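You operate a simulated robot arm through the tools that you are given. There is no shell and no other tool. Be economical: measure what you need, move in short steps, check, and stop when the job is done.

You run a simulated two-armed robot. Do the job below in one go: nothing can be reset, and whatever is moved stays where it is left.

## Task
Take the lid off the grey pot and lay it down on the top of the long desk.

It is judged by the outcome, as a careful person would: the job done as asked, and still so three seconds after it is handed in. It fails if anything else is knocked over, pushed out of place, dropped, spilled or broken. A push-on lid holds only when it is set on centred and level and pressed home; a screw cap is set on level and turned clockwise until tight.

## Robot
Two 6-joint arms with two-finger grippers on one trunk, on a base that drives. Base frame: it is fixed to the floor where the robot stands at the start and does not move with it; the origin is under the middle of the robot, x ahead of it, y to its left, z up. Lengths are in m, angles in rad, forces in N, time in s.
The left shoulder is at the start at [0.03, 0.178, 1.063], the right one opposite. With the tool pointing down near the work surface each hand reaches from about 0.42 to 0.84 m from the robot's upright axis, wherever it stands, measured 20 degrees to its own side. Payload 2.54 kg a hand.
Tool frame (each hand has its own): the origin (TCP) lies between the finger pads and is the grasp point; the fingertips stand 0.03 m ahead of it; z points along the fingers, y is the line along which they close. The gripper opens to 0.116 m. The gripper's body begins 0.095 m behind the TCP.
Orientation is that of the tool frame in the base frame, as a unit quaternion [w, x, y, z]. With the fingers straight down and closing along the base's y, the tool's x points along the base's -x, its y along +y and its z along -z.

## Interface
- The arms move only by the tool arm_command. It takes "left_moves", "right_moves" or both (then of equal length, played together; a hand with none holds still); each is a list of rows, each a list of 7 numbers: the shift along the base's x, y, z in m, then the turn, a rotation vector about the base's x, y, z in rad, then the opening, from 0 (shut) to 1 (fully open). In form: [[x, y, z, wx, wy, wz, hand], ...]. A call has 1 to 20 rows; each row is the pose to reach, as a shift and turn from the pose commanded when the call began. Each row takes 0.2 s and may step no farther than 0.05 m and 0.15 rad from the row before; otherwise, or with a gripper value out of range, the whole call is refused. Where a pose cannot be reached the arm comes as near as it can. A force on the tool above 40 N (or 10 N above the force at the start of the call, whichever is more), or a blocked arm, ends the call early, and 0.2 s more pass. The fingers move at their own pace (about 0.153 m/s each) and stop on an object; they squeeze with about 23 N. The grip force told is the motor's: it shows also when the fingers shut on nothing. Time passes only in rows, and 0.2 s behind the last, so rows that repeat a pose let the fingers close. The reply holds the time, the measured pose of the TCP, the force on the tool along the base axes, the opening and the grip force, in the units named above and with some noise, with the torque about the TCP (base axes, N m) and any sound that the robot's microphone picked up.
- Cameras (640 x 400 px; columns grow to the right, rows downward): "scene" is now at [0.0535, -0.0048, 1.7922]; the picture's right is [-0.10, -1.00, 0.00], its down [-0.73, 0.07, -0.68] and it looks along [0.67, -0.06, -0.74] (base axes); focal length 262 px, centre (320, 200). "left" rides on the left gripper at [0.069, 0.015, -0.122] in its tool frame; the picture's right is [-0.21, 0.98, 0.00], its down [-0.83, -0.18, -0.53] and it looks along [-0.52, -0.11, 0.85] (tool axes); focal length 251 px, centre (320, 200). "right" rides on the right gripper at [0.069, -0.015, -0.122] in its tool frame; the picture's right is [0.21, 0.98, 0.00], its down [-0.83, 0.18, -0.53] and it looks along [-0.52, 0.11, 0.85] (tool axes); focal length 251 px, centre (320, 200). There is no depth. A picture from a camera that has moved, and an enlarged one, comes with that camera's place and axes in the base frame and with its lens. The place of the scene camera against the robot may be out by one fixed shift of up to 0.012 m in any direction.
- grab_frame(camera): a new picture of that camera. No time passes.
- move_column(by): slides the trunk up (or, below 0, down) by that many m; the arms and the scene camera ride with it, the base frame stays. It gives what a move gives, with no picture.
- base_move(legs): drives the robot by 1 to 6 legs, each [ahead, left, turn to the left] in m, m and rad, along the robot's own axes; the way and the turn of a leg run together, so that a leg with both is an arc; at most 1.5 m and 3.142 rad a leg. The arms and the cameras ride along, it lands a little off, and it stops where it bumps. It gives what a move gives.
- aim_head(pan, tilt): turns the head with the scene camera to pan (to the left, within 2.496 rad either way) and tilt (down, from -0.506 to 1.204), counted from straight ahead of the robot. It gives what a move gives.
- inspect(camera, box): a new picture of the part [left, top, right, bottom] of that camera's present view, enlarged. No time passes.
- close_job(): hands the job in; it is judged then, once.

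Work in short steps. Places have to be worked out from the pictures, the camera data and where the tool is seen: move nearer, look again, correct. Check each grasp and each placing, and mend what went wrong. You have 120 turns and 88 pictures in all, those below and enlarged ones among them. Open the grippers and draw the arms clear of the work before you hand the job in, unless the task says otherwise; then end with one line.

The tools are called after "Request:" as name(argument=value, ...) on one line, values as JSON. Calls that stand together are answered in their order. arm_command: Moves the arms, as the interface text tells. Its arguments: {"type":"object","properties":{"left_moves":{"type":"array","items":{"type":"array","items":{"type":"number"}}},"right_moves":{"type":"array","items":{"type":"array","items":{"type":"number"}}}},"required":[]} The other tools are called the same way: move_column (by) slides the trunk up or down; base_move (legs) drives the base; aim_head (pan, tilt) turns the head that bears the scene camera; grab_frame (camera) takes a picture; inspect (camera, box) takes an enlarged picture of a part of a camera's view; close_job () hands the job in.

At the start:

```text
time_s: 0.0
left_ee_pos: [0.5611, 0.063, 1.1583]
left_orientation: [0.001, 0.001, 1.0, 0.0]
left_wrist_force: [1.0, 0.1, -0.3]
left_moment: [0.02, 0.03, -0.03]
left_width: 0.1159
left_gripper_force: 0.1
right_ee_pos: [0.4124, -0.2695, 1.144]
right_orientation: [0.001, 0.0, 1.0, 0.0]
right_wrist_force: [-0.1, -0.1, 0.3]
right_moment: [0.0, -0.01, 0.02]
right_width: 0.116
right_gripper_force: 0.0
trunk travel left (down, up): [-0.275, 0.265]
robot x, y, heading: [0.0037, 0.0029, -0.0]
head pan, tilt: [-0.096, 0.827]
```

scene: 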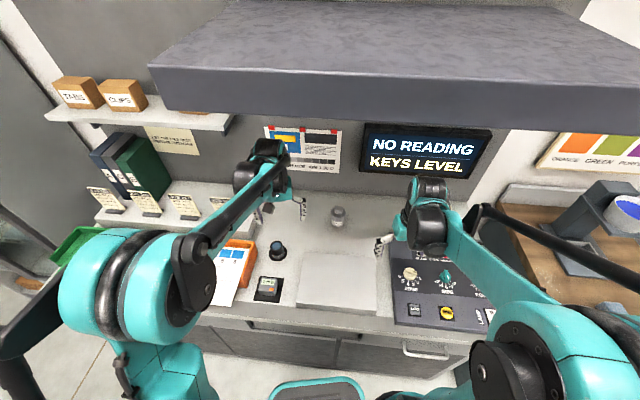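
right: 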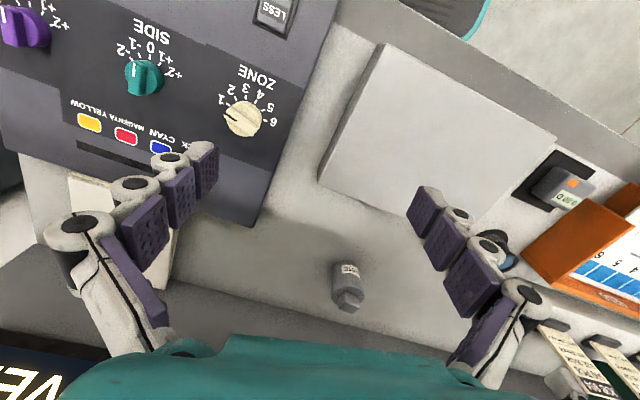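
left: 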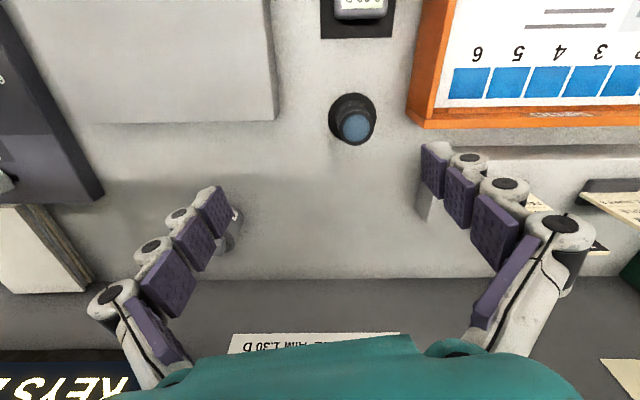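

The pictures show a workstation; I need to find the grey pot and the long desk. I enlarge the middle of the scene and look around to both sides.

Request:
inspect(camera="scene", box=[220, 160, 420, 320])

Request:
aim_head(pan=-1.1, tilt=0.75)

Request:
grab_frame(camera="scene")

Request:
aim_head(pan=1.1, tilt=0.75)

Request:
grab_frame(camera="scene")

```text
2.50 times, centred on (320, 240) of scene
camera zoom: at [0.0535, -0.0048, 1.7922], right [-0.1, -1.0, 0.0], down [-0.73, 0.07, -0.68], along [0.67, -0.06, -0.74], focal length 656 px, centre (320, 100)
```

zoom: 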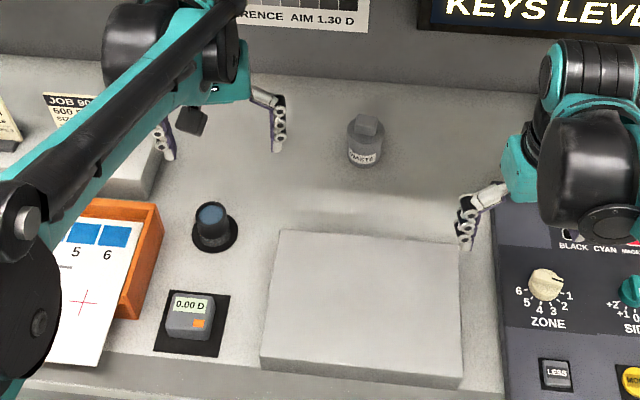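

```text
time_s: 1.3
left_ee_pos: [0.5612, 0.0622, 1.1582]
left_orientation: [0.0, 0.0, 1.0, 0.0]
left_wrist_force: [0.8, 0.4, 0.1]
left_moment: [-0.01, 0.0, 0.01]
left_width: 0.1161
left_gripper_force: 0.1
right_ee_pos: [0.413, -0.2685, 1.1438]
right_orientation: [0.0, 0.0, 1.0, 0.0]
right_wrist_force: [-0.5, 0.4, 0.4]
right_moment: [0.02, 0.02, 0.01]
right_width: 0.116
right_gripper_force: 0.0
trunk travel left (down, up): [-0.275, 0.265]
robot x, y, heading: [0.0025, -0.0007, 0.006]
head pan, tilt: [-1.1, 0.75]
```

```text
83 pictures are left
camera scene: at [0.0123, -0.0711, 1.7984], right [-0.89, -0.45, 0.0], down [-0.31, 0.61, -0.73], along [0.33, -0.65, -0.68], focal length 262 px, centre (320, 200)
```

scene: 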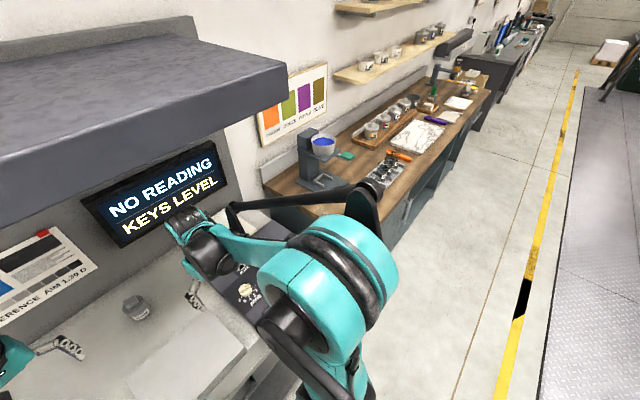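

```text
time_s: 3.3
left_ee_pos: [0.5616, 0.0625, 1.1576]
left_orientation: [0.0, 0.0, 1.0, 0.0]
left_wrist_force: [-0.2, 0.4, -0.1]
left_moment: [-0.01, -0.02, 0.0]
left_width: 0.1163
left_gripper_force: 0.1
right_ee_pos: [0.413, -0.2686, 1.1451]
right_orientation: [0.0, 0.0, 1.0, 0.0]
right_wrist_force: [0.5, 0.0, -0.2]
right_moment: [0.0, 0.04, 0.0]
right_width: 0.1157
right_gripper_force: 0.1
trunk travel left (down, up): [-0.275, 0.265]
robot x, y, heading: [0.0006, -0.0019, -0.0]
head pan, tilt: [1.1, 0.75]
```

```text
82 pictures are left
camera scene: at [0.0123, 0.0766, 1.7985], right [0.89, -0.45, 0.0], down [-0.31, -0.61, -0.73], along [0.33, 0.65, -0.68], focal length 262 px, centre (320, 200)
```

scene: 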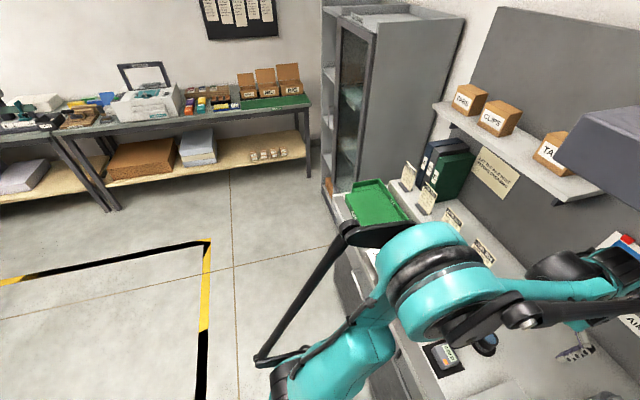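

A grey lidded pot stands on the desk ahead. I point the head back at it and zoom in, also through the right wrist camera, to read the label and see the lid.

Request:
aim_head(pan=0.0, tilt=0.83)

Request:
inspect(camera="scene", box=[260, 160, 400, 250])

Request:
inspect(camera="right", box=[280, 230, 410, 330])

Request:
grab_frame(camera="scene")

```text
time_s: 4.7
left_ee_pos: [0.5609, 0.0618, 1.1594]
left_orientation: [-0.001, 0.0, 1.0, 0.0]
left_wrist_force: [-0.1, -0.3, -0.3]
left_moment: [0.02, 0.03, 0.02]
left_width: 0.1164
left_gripper_force: 0.0
right_ee_pos: [0.4128, -0.2693, 1.1444]
right_orientation: [0.0, 0.0, 1.0, -0.001]
right_wrist_force: [0.1, 0.6, -0.4]
right_moment: [-0.02, 0.01, 0.01]
right_width: 0.116
right_gripper_force: 0.0
trunk travel left (down, up): [-0.275, 0.265]
robot x, y, heading: [0.0003, 0.0003, 0.0]
head pan, tilt: [0.0, 0.831]
```

```text
4.44 times, centred on (330, 205) of scene
camera zoom: at [0.0537, 0.0028, 1.7919], right [0.0, -1.0, 0.0], down [-0.74, 0.0, -0.67], along [0.67, 0.0, -0.74], focal length 1166 px, centre (276, 178)
```

zoom: 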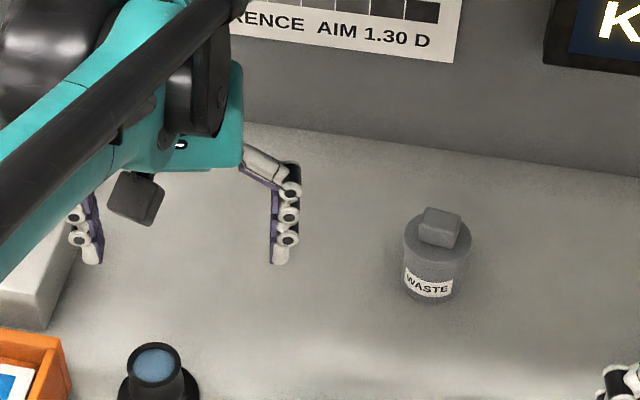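

```text
4.00 times, centred on (345, 280) of right
camera zoom: at [0.343, -0.2843, 1.2659], right [-0.21, 0.98, 0.0], down [0.83, 0.18, 0.53], along [0.52, 0.11, -0.85], focal length 1006 px, centre (220, -120)
```

zoom: 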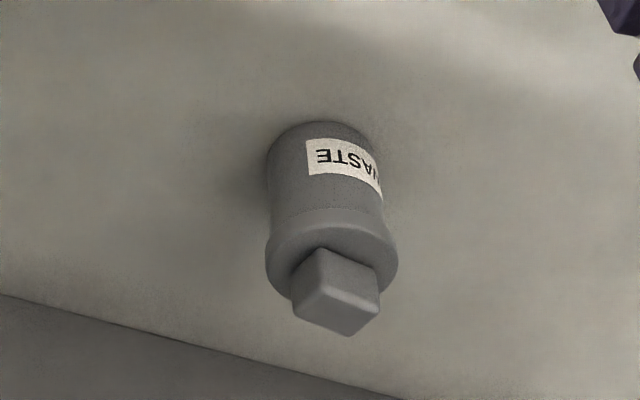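

```text
79 pictures are left
camera scene: at [0.0537, 0.0028, 1.7919], right [0.0, -1.0, 0.0], down [-0.74, 0.0, -0.67], along [0.67, 0.0, -0.74], focal length 262 px, centre (320, 200)
```

scene: 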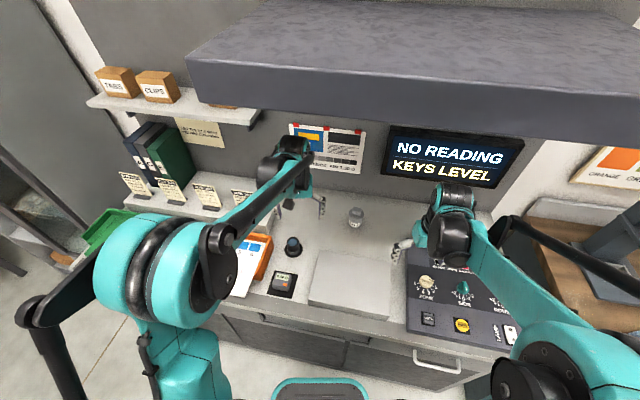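

The pot is labelled WASTE and has a square knob on its lid; from both views the knob is near (0.73, -0.146, 0.975) and turned about 14° . I move the left hand aside and bring the right hand near at height.

Request:
arm_command(right_moves=[[0.04, 0.015, 0, 0, 0, 0, 1], [0.08, 0.03, 0, 0, 0, 0, 1], [0.12, 0.045, 0, 0, 0, 0, 1], [0.16, 0.06, 0, 0, 0, 0, 1], [0.2, 0.08, 0, 0, 0, 0, 1], [0.24, 0.1, 0, 0, 0, -0.08, 1], [0.27, 0.123, 0, 0, 0, -0.16, 1], [0.29, 0.123, 0, 0, 0, -0.24, 1]], left_moves=[[-0.03, 0.01, 0, 0, 0, 0, 1], [-0.06, 0.02, 0, 0, 0, 0, 1], [-0.09, 0.03, 0, 0, 0, 0, 1], [-0.11, 0.05, 0, 0, 0, 0, 1], [-0.11, 0.07, 0, 0, 0, 0, 1], [-0.11, 0.09, 0, 0, 0, 0, 1], [-0.11, 0.11, 0, 0, 0, 0, 1], [-0.11, 0.11, 0, 0, 0, 0, 1]])

Request:
grab_frame(camera="right")

Request:
inspect(camera="scene", box=[260, 120, 480, 260])

```text
time_s: 6.5
left_ee_pos: [0.4492, 0.171, 1.16]
left_orientation: [0.0, 0.0, 1.0, 0.0]
left_wrist_force: [0.0, 0.3, 0.3]
left_moment: [0.02, -0.01, 0.0]
left_width: 0.1162
left_gripper_force: 0.1
right_ee_pos: [0.7022, -0.1475, 1.1442]
right_orientation: [0.0, 0.121, 0.993, 0.001]
right_wrist_force: [0.0, -0.8, -0.4]
right_moment: [0.03, 0.02, 0.01]
right_width: 0.116
right_gripper_force: 0.1
trunk travel left (down, up): [-0.275, 0.265]
robot x, y, heading: [-0.0009, -0.0019, -0.001]
head pan, tilt: [0.0, 0.831]
```

```text
78 pictures are left
camera right: at [0.6312, -0.145, 1.2647], right [0.03, 1.0, 0.0], down [0.85, -0.02, 0.53], along [0.53, -0.01, -0.85], focal length 251 px, centre (320, 200)
```

right: 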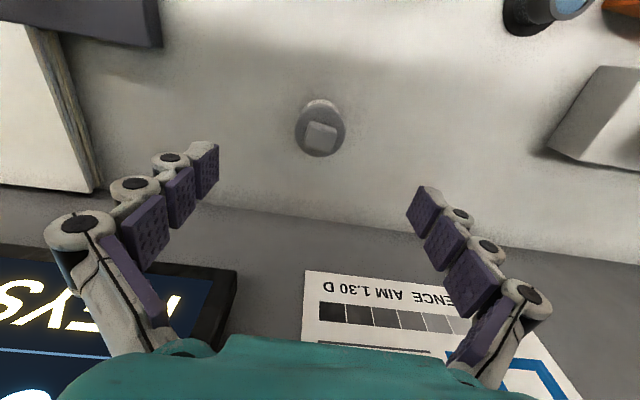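

```text
2.86 times, centred on (370, 190) of scene
camera zoom: at [0.0549, 0.0014, 1.7919], right [0.0, -1.0, 0.0], down [-0.74, 0.0, -0.67], along [0.67, 0.0, -0.74], focal length 750 px, centre (177, 229)
```

zoom: 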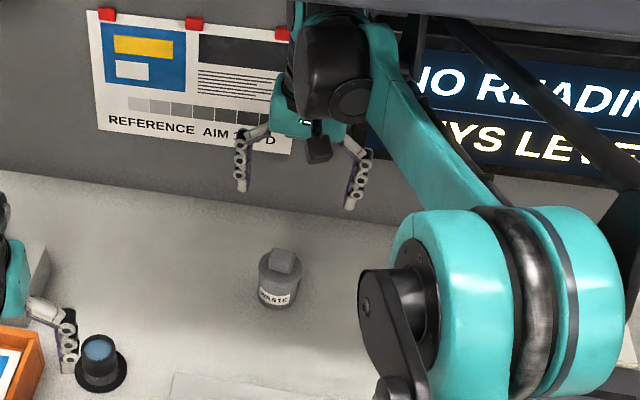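

The knob is seen at about (0.723, -0.147). I zoom in for its orientation.

Request:
inspect(camera="right", box=[270, 80, 370, 170])

```text
4.44 times, centred on (320, 125) of right
camera zoom: at [0.6312, -0.145, 1.2647], right [0.03, 1.0, 0.0], down [0.85, -0.02, 0.53], along [0.53, -0.01, -0.85], focal length 1118 px, centre (320, 533)
```

zoom: 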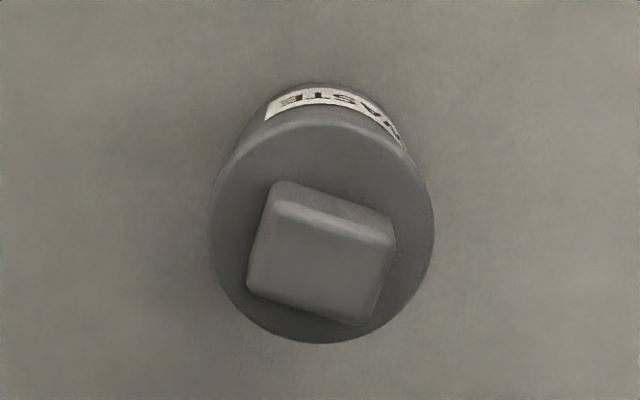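

The knob's edges are turned about -0.36 rad and it measures about 32×23 mm. I turn to match, centre on (0.725, -0.147) and descend to TCP z≈1.03.

Request:
arm_command(right_moves=[[0.01, 0.0, -0.02, 0, 0, -0.06, 1], [0.023, 0.0005, -0.05, 0, 0, -0.12, 1], [0.023, 0.0005, -0.08, 0, 0, -0.12, 1], [0.023, 0.0005, -0.1, 0, 0, -0.12, 0.8], [0.023, 0.0005, -0.115, 0, 0, -0.12, 0.7]])

Request:
grab_frame(camera="right")

Request:
inspect(camera="scene", box=[310, 150, 410, 240])

```text
time_s: 7.7
left_ee_pos: [0.451, 0.1711, 1.1604]
left_orientation: [0.0, 0.0, 1.0, 0.0]
left_wrist_force: [0.5, -0.2, 0.5]
left_moment: [-0.02, 0.0, 0.0]
left_width: 0.1159
left_gripper_force: 0.1
right_ee_pos: [0.7255, -0.1446, 1.0292]
right_orientation: [0.001, 0.178, 0.984, 0.0]
right_wrist_force: [-0.8, -0.3, -0.2]
right_moment: [0.01, 0.02, -0.02]
right_width: 0.081
right_gripper_force: 0.0
trunk travel left (down, up): [-0.275, 0.265]
robot x, y, heading: [-0.0031, -0.0007, -0.001]
head pan, tilt: [0.0, 0.831]
```

```text
75 pictures are left
camera right: at [0.6557, -0.1354, 1.1507], right [0.14, 0.99, 0.0], down [0.84, -0.12, 0.53], along [0.53, -0.08, -0.85], focal length 251 px, centre (320, 200)
```

right: 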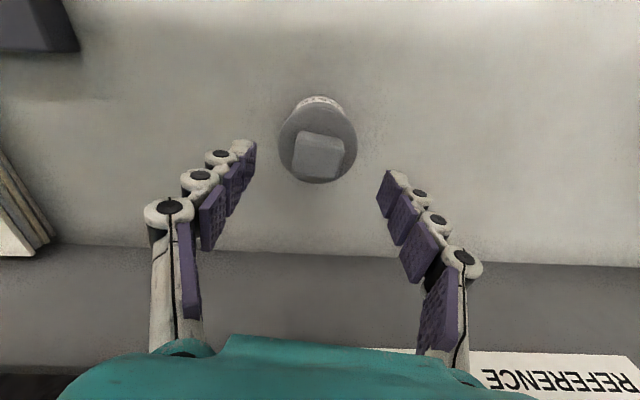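

```text
4.44 times, centred on (360, 195) of scene
camera zoom: at [0.0539, 0.0028, 1.7919], right [0.0, -1.0, 0.0], down [-0.74, 0.0, -0.67], along [0.67, 0.0, -0.74], focal length 1166 px, centre (142, 222)
```

zoom: 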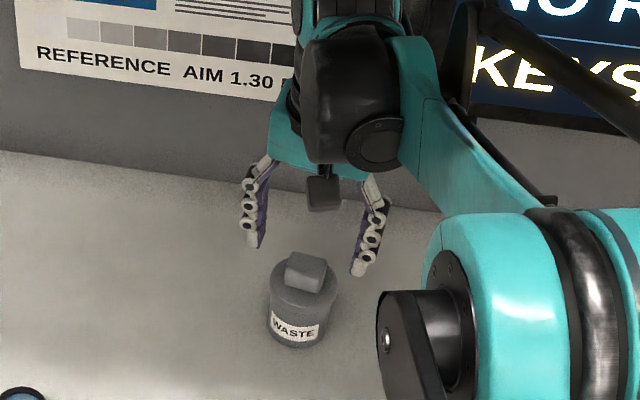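

The knob is centred between the fingers and aligned with them, top near z≈0.98. I descend to TCP z≈0.994 and look before closing.

Request:
arm_command(right_moves=[[0, -0.001, -0.015, 0, 0, 0, 0.6], [0, -0.001, -0.027, 0, 0, 0, 0.55], [0, -0.001, -0.035, 0, 0, 0, 0.5]])

Request:
inspect(camera="right", box=[220, 80, 420, 220])

Request:
inspect(camera="scene", box=[330, 180, 400, 230])

```text
time_s: 8.5
left_ee_pos: [0.4485, 0.1712, 1.1607]
left_orientation: [0.0, 0.0, 1.0, 0.0]
left_wrist_force: [0.9, -0.5, -0.3]
left_moment: [0.02, 0.01, -0.01]
left_width: 0.116
left_gripper_force: 0.1
right_ee_pos: [0.7268, -0.1474, 0.9957]
right_orientation: [0.0, 0.178, 0.984, 0.0]
right_wrist_force: [-0.1, -1.4, 5.8]
right_moment: [-0.19, 0.02, 0.03]
right_width: 0.06
right_gripper_force: 2.0
trunk travel left (down, up): [-0.275, 0.265]
robot x, y, heading: [0.0009, -0.0009, 0.002]
head pan, tilt: [0.0, 0.831]
```

```text
2.86 times, centred on (320, 150) of right
camera zoom: at [0.6559, -0.1369, 1.1164], right [0.14, 0.99, 0.0], down [0.84, -0.12, 0.53], along [0.53, -0.08, -0.85], focal length 718 px, centre (320, 343)
```

zoom: 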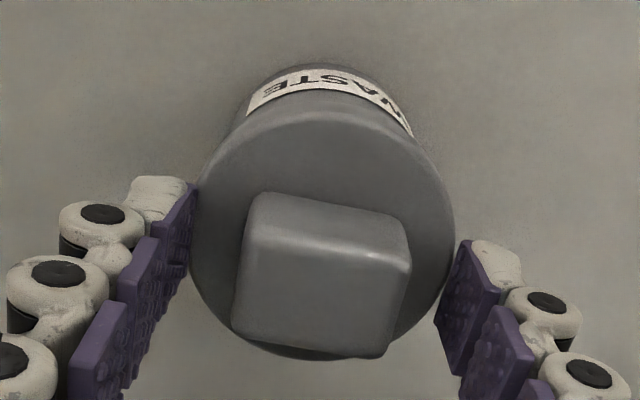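

```text
8.00 times, centred on (365, 205) of scene
camera zoom: at [0.0529, 0.0028, 1.7921], right [0.0, -1.0, 0.0], down [-0.74, 0.0, -0.67], along [0.67, 0.0, -0.74], focal length 2099 px, centre (-40, 160)
```

zoom: 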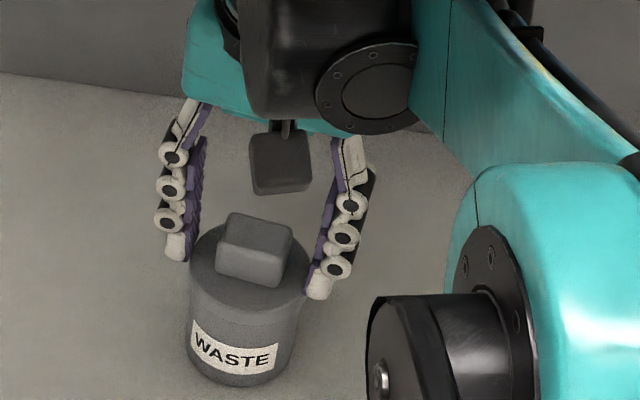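

A 5.8 N contact at 60 mm opening: the tips straddle the lid's rim, slightly below its top. I back up 12 mm and close on the knob above the lid.

Request:
arm_command(right_moves=[[0, 0, 0, 0, 0, 0, 0.6], [0, 0, 0.012, 0, 0, 0, 0.6], [0, 0, 0.012, 0, 0, 0, 0.45], [0, 0, 0.012, 0, 0, 0, 0.4]])

Request:
inspect(camera="right", box=[220, 80, 420, 220])

Request:
inspect(camera="scene", box=[330, 180, 400, 230])

```text
time_s: 9.5
left_ee_pos: [0.4485, 0.1705, 1.1615]
left_orientation: [0.0, 0.0, 1.0, -0.001]
left_wrist_force: [-0.3, 0.0, -0.7]
left_moment: [0.02, 0.02, 0.01]
left_width: 0.1162
left_gripper_force: 0.0
right_ee_pos: [0.7277, -0.1475, 1.006]
right_orientation: [0.0, 0.179, 0.984, 0.001]
right_wrist_force: [0.5, 0.0, -0.9]
right_moment: [0.03, 0.03, 0.03]
right_width: 0.0463
right_gripper_force: 0.0
trunk travel left (down, up): [-0.275, 0.265]
robot x, y, heading: [-0.0014, -0.0017, 0.0]
head pan, tilt: [0.0, 0.831]
```

```text
2.86 times, centred on (320, 150) of right
camera zoom: at [0.6566, -0.1364, 1.1281], right [0.14, 0.99, 0.0], down [0.84, -0.12, 0.53], along [0.53, -0.08, -0.85], focal length 718 px, centre (320, 343)
```

zoom: 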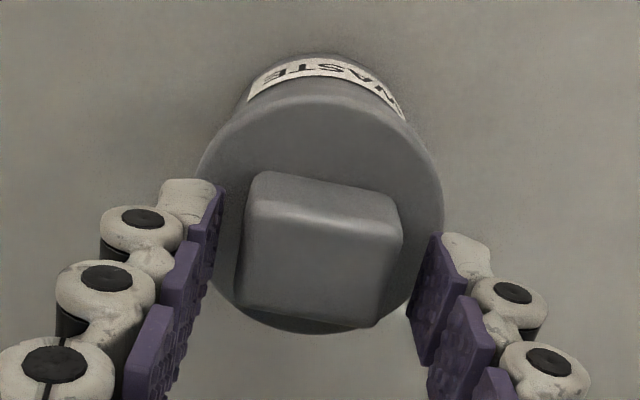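

```text
8.00 times, centred on (365, 205) of scene
camera zoom: at [0.0535, 0.0029, 1.7919], right [0.0, -1.0, 0.0], down [-0.74, 0.0, -0.67], along [0.67, 0.0, -0.74], focal length 2099 px, centre (-40, 160)
```

zoom: 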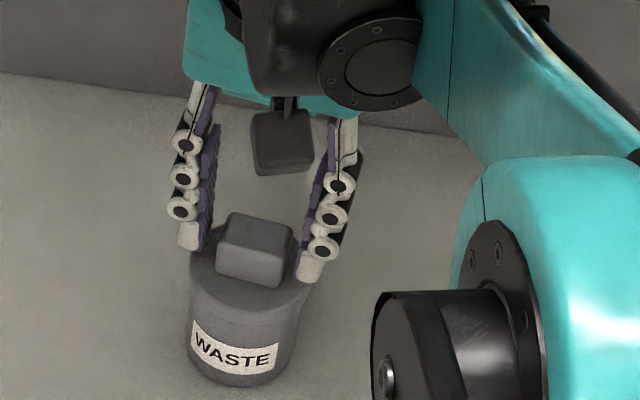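

The tips are now above the lid, straddling the knob. I shift 1 mm toward -y and close on it.

Request:
arm_command(right_moves=[[0, -0.001, -0.002, 0, 0, 0, 0.34], [0, -0.001, -0.002, 0, 0, 0, 0.28], [0, -0.001, -0.002, 0, 0, 0, 0.2], [0, -0.001, -0.002, 0, 0, 0, 0.1], [0, -0.001, -0.002, 0, 0, 0, 0.0], [0, -0.001, -0.002, 0, 0, 0, 0.0]])

Request:
inspect(camera="right", box=[220, 80, 420, 220])

Request:
inspect(camera="scene", box=[330, 180, 400, 230])

```text
time_s: 10.9
left_ee_pos: [0.4488, 0.1723, 1.1599]
left_orientation: [0.0, 0.0, 1.0, 0.001]
left_wrist_force: [0.2, 0.3, -0.1]
left_moment: [0.01, 0.01, 0.0]
left_width: 0.1157
left_gripper_force: 0.0
right_ee_pos: [0.7265, -0.1471, 1.0052]
right_orientation: [0.0, 0.178, 0.984, -0.001]
right_wrist_force: [0.2, 0.0, 0.1]
right_moment: [0.02, -0.03, 0.02]
right_width: 0.0331
right_gripper_force: 23.0
trunk travel left (down, up): [-0.275, 0.265]
robot x, y, heading: [-0.0012, 0.0006, 0.002]
head pan, tilt: [0.0, 0.831]
heard: snap
```

```text
2.86 times, centred on (320, 150) of right
camera zoom: at [0.6563, -0.1375, 1.126], right [0.14, 0.99, 0.0], down [0.84, -0.12, 0.53], along [0.53, -0.08, -0.85], focal length 718 px, centre (320, 343)
```

zoom: 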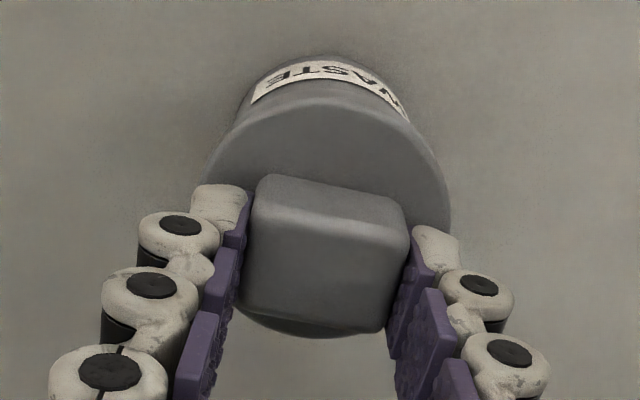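

```text
8.00 times, centred on (365, 205) of scene
camera zoom: at [0.0538, 0.0028, 1.7919], right [0.0, -1.0, 0.0], down [-0.74, 0.0, -0.67], along [0.67, 0.0, -0.74], focal length 2099 px, centre (-40, 160)
```

zoom: 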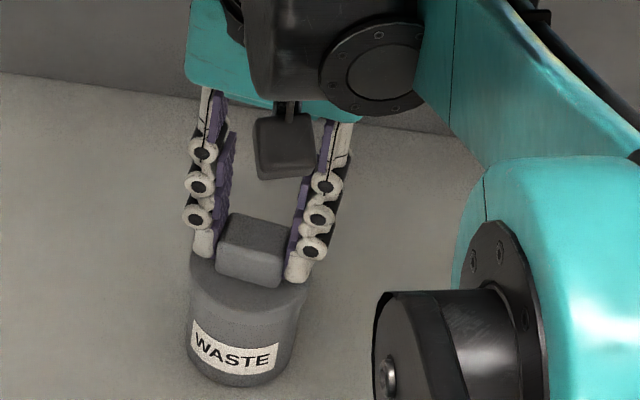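

Grip is firm at 33 mm and a snap was heard (probably the push-fit letting go); the pot hasn't moved. I lift straight up slowly by 15 mm and check.

Request:
arm_command(right_moves=[[0, 0, 0.003, 0, 0, 0, 0], [0, 0, 0.006, 0, 0, 0, 0], [0, 0, 0.01, 0, 0, 0, 0], [0, 0, 0.015, 0, 0, 0, 0]])

Request:
inspect(camera="scene", box=[330, 180, 400, 230])

```text
time_s: 11.9
left_ee_pos: [0.4484, 0.1715, 1.1594]
left_orientation: [-0.001, 0.0, 1.0, 0.0]
left_wrist_force: [-0.8, -0.1, 0.1]
left_moment: [-0.01, 0.0, 0.01]
left_width: 0.1161
left_gripper_force: 0.0
right_ee_pos: [0.7253, -0.1482, 1.0199]
right_orientation: [0.0, 0.179, 0.984, 0.0]
right_wrist_force: [0.3, 0.9, -0.3]
right_moment: [0.03, -0.01, 0.0]
right_width: 0.0326
right_gripper_force: 22.9
trunk travel left (down, up): [-0.275, 0.265]
robot x, y, heading: [-0.0009, -0.0021, -0.001]
head pan, tilt: [0.0, 0.831]
```

```text
8.00 times, centred on (365, 205) of scene
camera zoom: at [0.0537, 0.0028, 1.7919], right [0.0, -1.0, 0.0], down [-0.74, 0.0, -0.67], along [0.67, 0.0, -0.74], focal length 2099 px, centre (-40, 160)
```

zoom: 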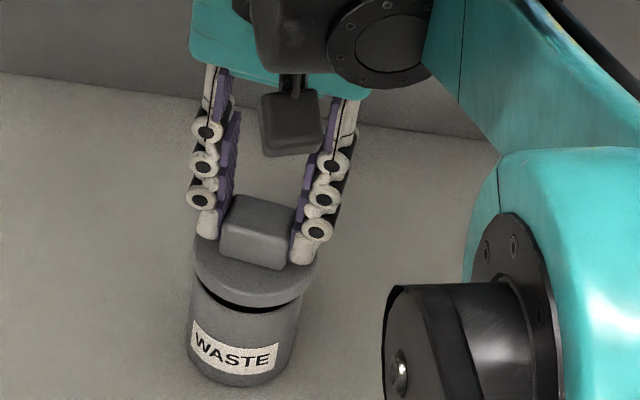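

The lid is off and the pot stayed put. I raise it and carry it left to above about (0.70, -0.03), a clear patch of desk.

Request:
arm_command(right_moves=[[0, 0, 0.03, 0, 0, 0, 0], [0, 0, 0.06, 0, 0, 0, 0], [-0.005, 0.02, 0.06, 0, 0, 0, 0], [-0.01, 0.05, 0.06, 0, 0, 0, 0], [-0.02, 0.08, 0.06, 0, 0, 0, 0], [-0.025, 0.105, 0.06, 0, 0, 0, 0], [-0.025, 0.118, 0.06, 0, 0, 0, 0], [-0.025, 0.118, 0.03, 0, 0, 0, 0], [-0.025, 0.118, 0.0, 0, 0, 0, 0]])

Request:
grab_frame(camera="right")

Request:
inspect(camera="scene", box=[270, 160, 410, 260])

```text
time_s: 13.9
left_ee_pos: [0.4506, 0.1708, 1.1594]
left_orientation: [0.0, -0.001, 1.0, -0.001]
left_wrist_force: [0.5, 0.0, -0.8]
left_moment: [0.01, -0.02, 0.01]
left_width: 0.1161
left_gripper_force: 0.1
right_ee_pos: [0.7013, -0.0293, 1.0188]
right_orientation: [0.0, 0.179, 0.984, 0.0]
right_wrist_force: [0.7, 0.0, -0.5]
right_moment: [-0.02, 0.0, -0.01]
right_width: 0.0327
right_gripper_force: 23.0
trunk travel left (down, up): [-0.275, 0.265]
robot x, y, heading: [0.0021, -0.001, 0.006]
head pan, tilt: [0.0, 0.831]
```

```text
66 pictures are left
camera right: at [0.6308, -0.0198, 1.1399], right [0.14, 0.99, 0.0], down [0.84, -0.12, 0.53], along [0.53, -0.08, -0.85], focal length 251 px, centre (320, 200)
```

right: 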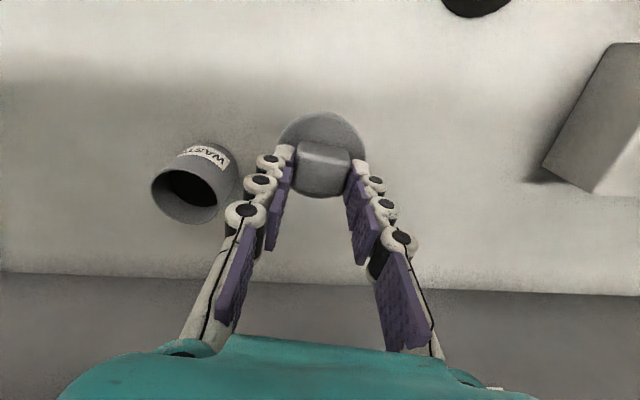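

```text
4.00 times, centred on (340, 210) of scene
camera zoom: at [0.0545, 0.0029, 1.7919], right [0.0, -1.0, 0.0], down [-0.74, 0.0, -0.67], along [0.67, 0.0, -0.74], focal length 1049 px, centre (240, 160)
```

zoom: 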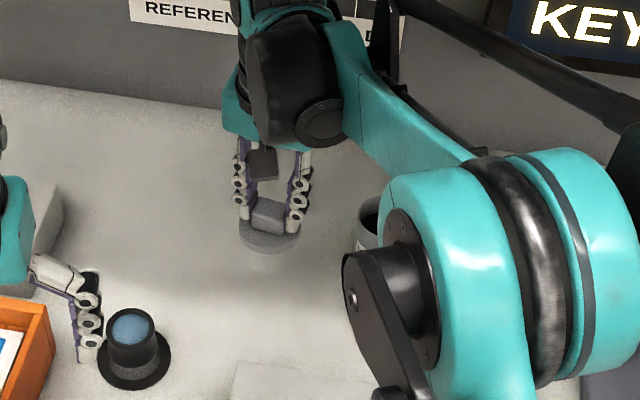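

The spot beneath is clear and the pot is untouched. I lower to TCP z≈0.965.

Request:
arm_command(right_moves=[[0, 0, -0.02, 0, 0, 0, 0], [0, 0, -0.038, 0, 0, 0, 0], [0, 0, -0.046, 0, 0, 0, 0], [0, 0, -0.053, 0, 0, 0, 0]])

Request:
inspect(camera="scene", box=[310, 190, 380, 240])

```text
time_s: 14.9
left_ee_pos: [0.4502, 0.1711, 1.1603]
left_orientation: [-0.001, 0.0, 1.0, 0.0]
left_wrist_force: [0.9, 0.1, 0.3]
left_moment: [-0.04, -0.01, -0.04]
left_width: 0.116
left_gripper_force: 0.1
right_ee_pos: [0.7028, -0.0303, 0.9671]
right_orientation: [0.0, 0.179, 0.984, 0.0]
right_wrist_force: [-0.2, 0.0, 0.3]
right_moment: [0.0, -0.01, 0.02]
right_width: 0.033
right_gripper_force: 23.2
trunk travel left (down, up): [-0.275, 0.265]
robot x, y, heading: [0.0005, -0.0029, 0.001]
head pan, tilt: [0.0, 0.831]
```

```text
8.00 times, centred on (345, 215) of scene
camera zoom: at [0.0542, 0.0028, 1.7919], right [0.0, -1.0, 0.0], down [-0.74, 0.0, -0.67], along [0.67, 0.0, -0.74], focal length 2099 px, centre (120, 80)
```

zoom: 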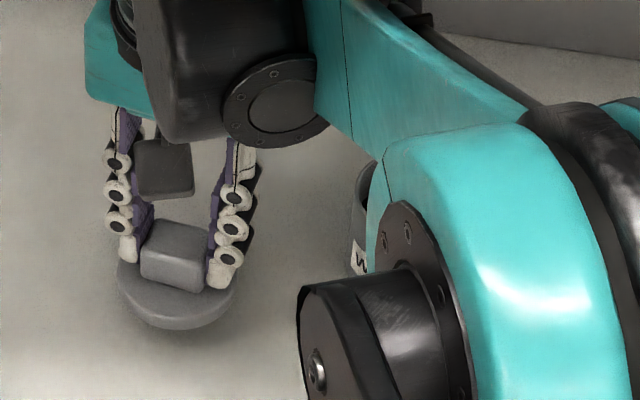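

No contact yet; I go on down in small steps, watching the force.

Request:
arm_command(right_moves=[[0, 0, -0.004, 0, 0, 0, 0], [0, 0, -0.008, 0, 0, 0, 0]])

```text
time_s: 15.5
left_ee_pos: [0.4484, 0.1718, 1.16]
left_orientation: [0.0, -0.001, 1.0, 0.0]
left_wrist_force: [0.1, -0.9, -0.1]
left_moment: [0.0, 0.02, -0.02]
left_width: 0.1158
left_gripper_force: 0.2
right_ee_pos: [0.7031, -0.0296, 0.9591]
right_orientation: [0.0, 0.179, 0.984, 0.0]
right_wrist_force: [0.1, 0.4, -0.1]
right_moment: [0.0, -0.04, 0.01]
right_width: 0.0328
right_gripper_force: 22.8
trunk travel left (down, up): [-0.275, 0.265]
robot x, y, heading: [0.0056, 0.0006, 0.003]
head pan, tilt: [0.0, 0.831]
```

Still free; next few millimetres.

Request:
arm_command(right_moves=[[0, 0, -0.003, 0, 0, 0, 0], [0, 0, -0.006, 0, 0, 0, 0]])

Request:
inspect(camera="right", box=[220, 80, 420, 220])

```text
time_s: 16.1
left_ee_pos: [0.4479, 0.1716, 1.1604]
left_orientation: [0.0, 0.0, 1.0, 0.0]
left_wrist_force: [0.8, 0.7, 0.5]
left_moment: [0.0, -0.01, -0.02]
left_width: 0.1161
left_gripper_force: 0.0
right_ee_pos: [0.7, -0.0292, 0.9513]
right_orientation: [0.0, 0.179, 0.984, 0.0]
right_wrist_force: [-1.1, -1.0, -0.9]
right_moment: [0.01, -0.01, 0.04]
right_width: 0.0328
right_gripper_force: 23.3
trunk travel left (down, up): [-0.275, 0.265]
robot x, y, heading: [-0.0006, 0.0019, 0.006]
head pan, tilt: [0.0, 0.831]
```

```text
2.86 times, centred on (320, 150) of right
camera zoom: at [0.6307, -0.0194, 1.0735], right [0.14, 0.99, 0.0], down [0.84, -0.12, 0.53], along [0.53, -0.08, -0.85], focal length 718 px, centre (320, 343)
```

zoom: 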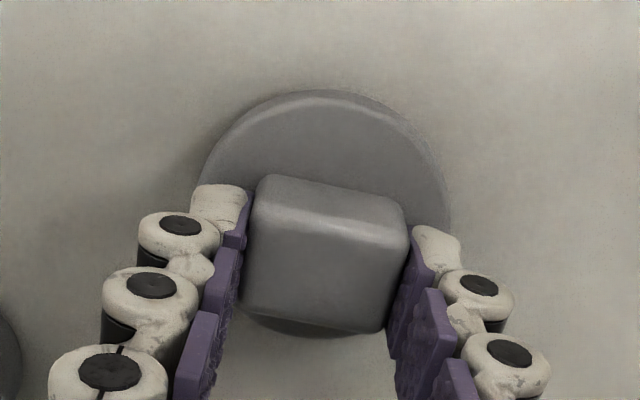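

The lid looks close to the surface, no force yet. I continue in 2 mm steps.

Request:
arm_command(right_moves=[[0, 0, -0.002, 0, 0, 0, 0], [0, 0, -0.004, 0, 0, 0, 0]])

```text
time_s: 16.7
left_ee_pos: [0.4484, 0.1706, 1.1602]
left_orientation: [0.0, 0.0, 1.0, 0.0]
left_wrist_force: [0.3, 0.0, -0.6]
left_moment: [0.03, -0.01, 0.0]
left_width: 0.1159
left_gripper_force: 0.1
right_ee_pos: [0.7014, -0.0294, 0.9479]
right_orientation: [0.0, 0.179, 0.984, -0.001]
right_wrist_force: [0.5, -0.6, -0.4]
right_moment: [0.03, -0.02, 0.01]
right_width: 0.0329
right_gripper_force: 22.8
trunk travel left (down, up): [-0.275, 0.265]
robot x, y, heading: [-0.0007, 0.0017, 0.002]
head pan, tilt: [0.0, 0.831]
```

Still no contact; 4 mm more.

Request:
arm_command(right_moves=[[0, 0, -0.002, 0, 0, 0, 0], [0, 0, -0.004, 0, 0, 0, 0]])

Request:
inspect(camera="scene", box=[310, 190, 380, 240])

```text
time_s: 17.3
left_ee_pos: [0.4486, 0.1716, 1.1601]
left_orientation: [0.0, 0.0, 1.0, -0.001]
left_wrist_force: [0.4, -0.7, 0.2]
left_moment: [0.0, -0.01, 0.0]
left_width: 0.1161
left_gripper_force: 0.1
right_ee_pos: [0.701, -0.0296, 0.9433]
right_orientation: [-0.001, 0.179, 0.984, 0.0]
right_wrist_force: [-0.4, 0.0, -0.3]
right_moment: [-0.01, -0.02, -0.05]
right_width: 0.0327
right_gripper_force: 22.7
trunk travel left (down, up): [-0.275, 0.265]
robot x, y, heading: [-0.001, -0.0001, 0.002]
head pan, tilt: [0.0, 0.831]
```

```text
8.00 times, centred on (345, 215) of scene
camera zoom: at [0.0538, 0.0028, 1.7919], right [0.0, -1.0, 0.0], down [-0.74, 0.0, -0.67], along [0.67, 0.0, -0.74], focal length 2099 px, centre (120, 80)
```

zoom: 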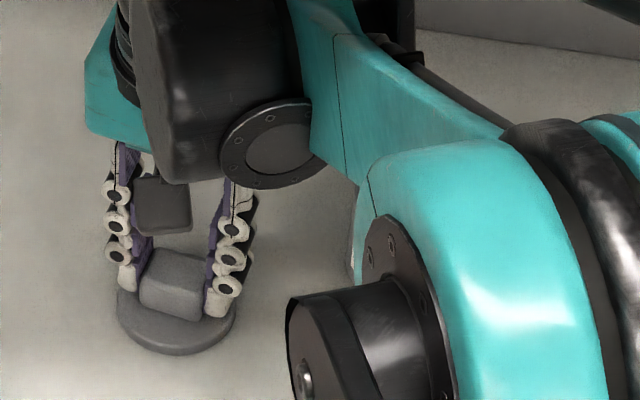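

It still reads free; I continue 4 mm at a time.

Request:
arm_command(right_moves=[[0, 0, -0.002, 0, 0, 0, 0], [0, 0, -0.004, 0, 0, 0, 0]])

```text
time_s: 17.9
left_ee_pos: [0.4481, 0.1712, 1.1599]
left_orientation: [0.0, 0.0, 1.0, -0.001]
left_wrist_force: [0.5, 0.0, 0.5]
left_moment: [0.02, 0.0, 0.01]
left_width: 0.1161
left_gripper_force: 0.1
right_ee_pos: [0.7003, -0.0295, 0.9426]
right_orientation: [0.0, 0.179, 0.984, 0.0]
right_wrist_force: [5.6, 0.9, 20.1]
right_moment: [-0.03, -0.08, 0.01]
right_width: 0.0325
right_gripper_force: 22.9
trunk travel left (down, up): [-0.275, 0.265]
robot x, y, heading: [0.0017, -0.0041, 0.003]
head pan, tilt: [0.0, 0.831]
```

The lid is now on the desk (20 N up at z≈0.942). I ease off 3 mm to relieve the load, then open.

Request:
arm_command(right_moves=[[0, 0, 0.003, 0, 0, 0, 0], [0, 0, 0.003, 0, 0, 0, 0.25], [0, 0, 0.003, 0, 0, 0, 0.32], [0, 0, 0.003, 0, 0, 0, 0.4], [0, 0, 0.003, 0, 0, 0, 0.45]])

Request:
inspect(camera="right", box=[220, 80, 420, 220])

```text
time_s: 19.1
left_ee_pos: [0.449, 0.1719, 1.1589]
left_orientation: [0.0, 0.0, 1.0, 0.0]
left_wrist_force: [-0.3, -0.2, 0.4]
left_moment: [0.05, -0.05, 0.0]
left_width: 0.1156
left_gripper_force: 0.1
right_ee_pos: [0.7018, -0.0299, 0.9445]
right_orientation: [-0.001, 0.179, 0.984, 0.0]
right_wrist_force: [0.0, 0.7, -1.2]
right_moment: [0.01, 0.01, 0.01]
right_width: 0.0522
right_gripper_force: 0.0
trunk travel left (down, up): [-0.275, 0.265]
robot x, y, heading: [-0.0018, -0.0011, -0.002]
head pan, tilt: [0.0, 0.831]
```

```text
2.86 times, centred on (320, 150) of right
camera zoom: at [0.6309, -0.0202, 1.0648], right [0.14, 0.99, 0.0], down [0.84, -0.12, 0.53], along [0.53, -0.08, -0.85], focal length 718 px, centre (320, 343)
```

zoom: 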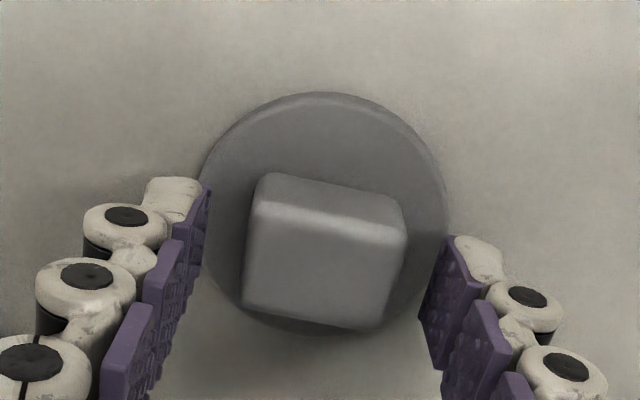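

The lid is released and lies flat. I raise the hand straight up, then draw it back to the right over a safe height and check.

Request:
arm_command(right_moves=[[0, 0, 0.03, 0, 0, 0, 0.5], [0, 0, 0.07, 0, 0, 0, 0.5], [0, 0, 0.12, 0, 0, 0, 0.6], [0, 0, 0.17, 0, 0, 0, 0.8], [0, 0, 0.2, 0, 0, 0.1, 1], [-0.04, -0.02, 0.2, 0, 0, 0.2, 1], [-0.08, -0.04, 0.2, 0, 0, 0.3, 1], [-0.12, -0.07, 0.2, 0, 0, 0.36, 1], [-0.16, -0.1, 0.2, 0, 0, 0.36, 1], [-0.2, -0.13, 0.2, 0, 0, 0.36, 1], [-0.24, -0.16, 0.2, 0, 0, 0.36, 1], [-0.28, -0.19, 0.2, 0, 0, 0.36, 1]])

Request:
inspect(camera="scene", box=[220, 160, 460, 310])

Request:
grab_frame(camera="right")

```text
time_s: 21.7
left_ee_pos: [0.4466, 0.1718, 1.1608]
left_orientation: [0.001, 0.0, 1.0, 0.0]
left_wrist_force: [-0.1, -1.2, 0.1]
left_moment: [0.07, -0.02, 0.0]
left_width: 0.1161
left_gripper_force: 0.0
right_ee_pos: [0.42, -0.2181, 1.1392]
right_orientation: [0.0, 0.0, 1.0, 0.0]
right_wrist_force: [-0.5, -0.2, 0.6]
right_moment: [0.03, -0.03, 0.01]
right_width: 0.1158
right_gripper_force: 0.1
trunk travel left (down, up): [-0.275, 0.265]
robot x, y, heading: [-0.0006, -0.0001, -0.001]
head pan, tilt: [0.0, 0.831]
```

```text
2.67 times, centred on (340, 235) of scene
camera zoom: at [0.0516, 0.0018, 1.792], right [0.0, -1.0, 0.0], down [-0.74, 0.0, -0.68], along [0.68, 0.0, -0.74], focal length 700 px, centre (267, 107)
```

zoom: 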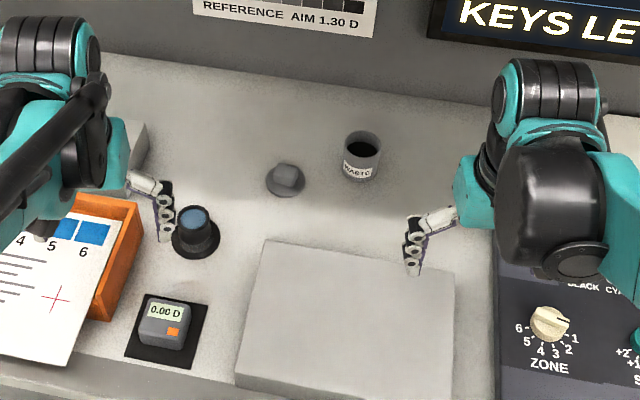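

```text
59 pictures are left
camera right: at [0.3499, -0.233, 1.2613], right [-0.22, 0.98, 0.0], down [0.83, 0.18, 0.53], along [0.52, 0.12, -0.84], focal length 251 px, centre (320, 200)
```

right: 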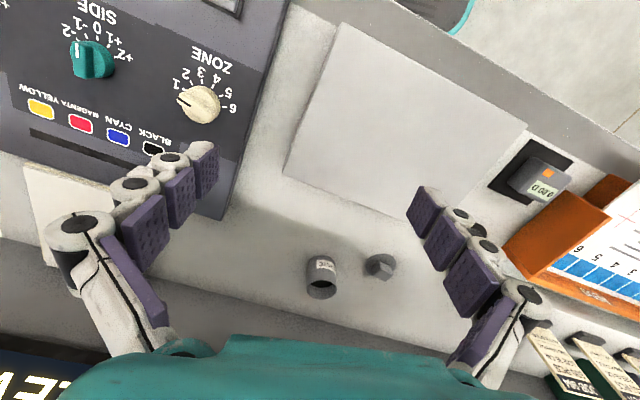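

The lid lies flat on the desk and the open pot stands where it was. Before handing in, I look around to make sure that no other piece of furniture better fits "the long desk".

Request:
aim_head(pan=-2.3, tilt=0.45)

Request:
grab_frame(camera="scene")

Request:
aim_head(pan=2.3, tilt=0.45)

Request:
grab_frame(camera="scene")

Request:
aim_head(pan=-1.2, tilt=0.4)

Request:
grab_frame(camera="scene")

Request:
aim_head(pan=0.6, tilt=0.9)

Request:
grab_frame(camera="scene")

```text
time_s: 23.8
left_ee_pos: [0.4489, 0.1723, 1.1603]
left_orientation: [0.0, 0.0, 1.0, 0.0]
left_wrist_force: [0.5, 1.0, 0.2]
left_moment: [-0.03, -0.03, 0.01]
left_width: 0.1159
left_gripper_force: 0.1
right_ee_pos: [0.4213, -0.2164, 1.1407]
right_orientation: [0.0, 0.0, 1.0, -0.001]
right_wrist_force: [0.0, 0.0, 0.0]
right_moment: [0.01, 0.01, 0.03]
right_width: 0.1158
right_gripper_force: 0.0
trunk travel left (down, up): [-0.275, 0.265]
robot x, y, heading: [0.002, 0.0021, -0.002]
head pan, tilt: [-2.3, 0.45]
```

```text
58 pictures are left
camera scene: at [-0.0866, -0.0658, 1.8249], right [-0.75, 0.67, 0.0], down [0.29, 0.32, -0.9], along [-0.6, -0.67, -0.44], focal length 262 px, centre (320, 200)
```

scene: 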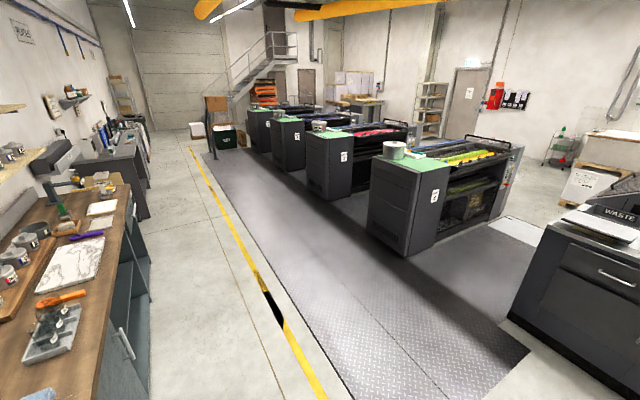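

```text
time_s: 27.5
left_ee_pos: [0.4481, 0.171, 1.1602]
left_orientation: [-0.001, 0.0, 1.0, -0.001]
left_wrist_force: [-0.1, 0.4, 0.7]
left_moment: [0.03, -0.03, -0.03]
left_width: 0.1159
left_gripper_force: 0.0
right_ee_pos: [0.4209, -0.2154, 1.1389]
right_orientation: [0.0, 0.0, 1.0, -0.001]
right_wrist_force: [0.6, -0.2, 0.9]
right_moment: [0.0, 0.0, 0.02]
right_width: 0.1159
right_gripper_force: 0.0
trunk travel left (down, up): [-0.275, 0.265]
robot x, y, heading: [0.0008, -0.0003, 0.001]
head pan, tilt: [2.3, 0.45]
```

```text
57 pictures are left
camera scene: at [-0.0867, 0.0713, 1.8249], right [0.75, 0.67, 0.0], down [0.29, -0.32, -0.9], along [-0.6, 0.67, -0.44], focal length 262 px, centre (320, 200)
```

scene: 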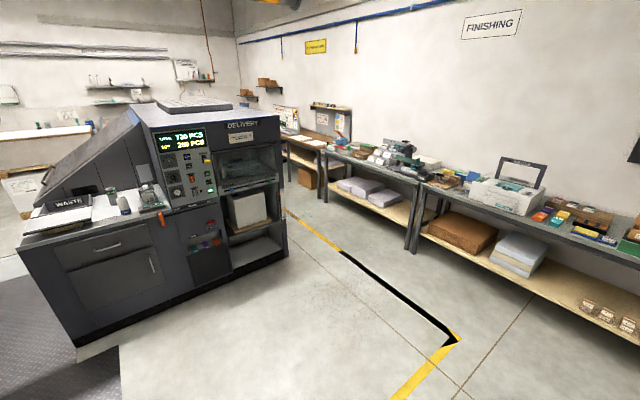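

```text
time_s: 30.4
left_ee_pos: [0.4495, 0.1722, 1.1599]
left_orientation: [-0.001, 0.0, 1.0, 0.0]
left_wrist_force: [-0.8, 0.2, -0.3]
left_moment: [0.0, 0.02, 0.0]
left_width: 0.116
left_gripper_force: 0.1
right_ee_pos: [0.4217, -0.2174, 1.1399]
right_orientation: [0.0, 0.0, 1.0, 0.0]
right_wrist_force: [0.0, -0.3, 0.0]
right_moment: [-0.02, -0.01, 0.02]
right_width: 0.1161
right_gripper_force: 0.0
trunk travel left (down, up): [-0.275, 0.265]
robot x, y, heading: [0.001, -0.0013, -0.004]
head pan, tilt: [-1.201, 0.4]
```

```text
56 pictures are left
camera scene: at [0.0081, -0.0836, 1.8296], right [-0.93, -0.36, 0.0], down [-0.14, 0.36, -0.92], along [0.33, -0.86, -0.39], focal length 262 px, centre (320, 200)
```

scene: 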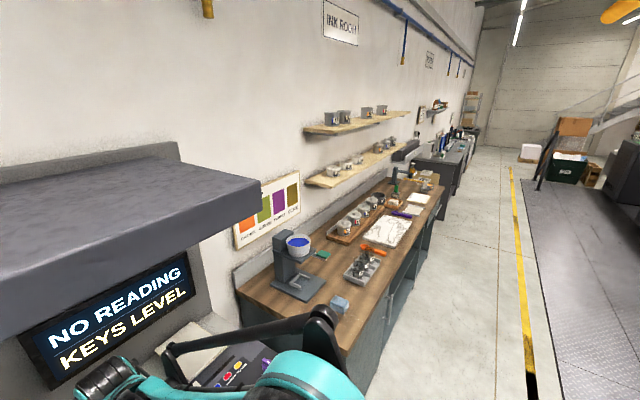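

```text
time_s: 32.2
left_ee_pos: [0.4495, 0.1714, 1.1605]
left_orientation: [0.0, 0.0, 1.0, -0.001]
left_wrist_force: [-1.1, 0.4, -0.6]
left_moment: [0.01, 0.05, 0.02]
left_width: 0.116
left_gripper_force: 0.0
right_ee_pos: [0.4217, -0.2165, 1.1401]
right_orientation: [0.0, 0.0, 1.0, 0.0]
right_wrist_force: [0.1, -0.1, 0.1]
right_moment: [0.02, -0.01, 0.01]
right_width: 0.116
right_gripper_force: 0.1
trunk travel left (down, up): [-0.275, 0.265]
robot x, y, heading: [0.0003, -0.0027, 0.003]
head pan, tilt: [0.6, 0.901]
```

```text
55 pictures are left
camera scene: at [0.0369, 0.0454, 1.7866], right [0.56, -0.83, 0.0], down [-0.65, -0.44, -0.62], along [0.51, 0.35, -0.78], focal length 262 px, centre (320, 200)
```

scene: 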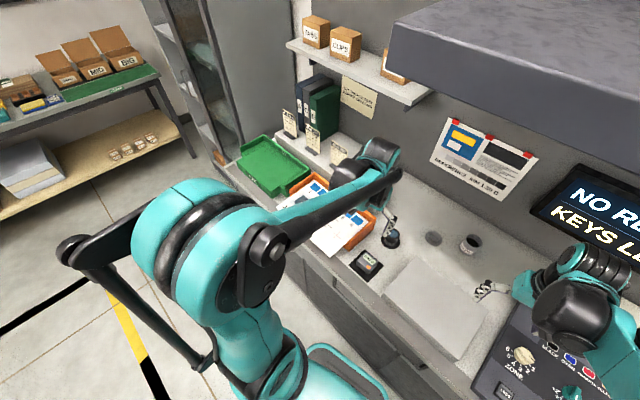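

The others are workbenches, tables and press units, so this desk is the one meant. The lid lies flat on it, the pot is upright, and both hands are open and clear; I hand in.

Request:
close_job()

```text
The job is handed in.
```

I took the lid off the grey WASTE pot and laid it flat on the top of the desk beside it. The pot stayed upright in its place, and I saw nothing else moved. No desk was labelled "long desk", so I looked round the room and took it to be the one the pot stands on.
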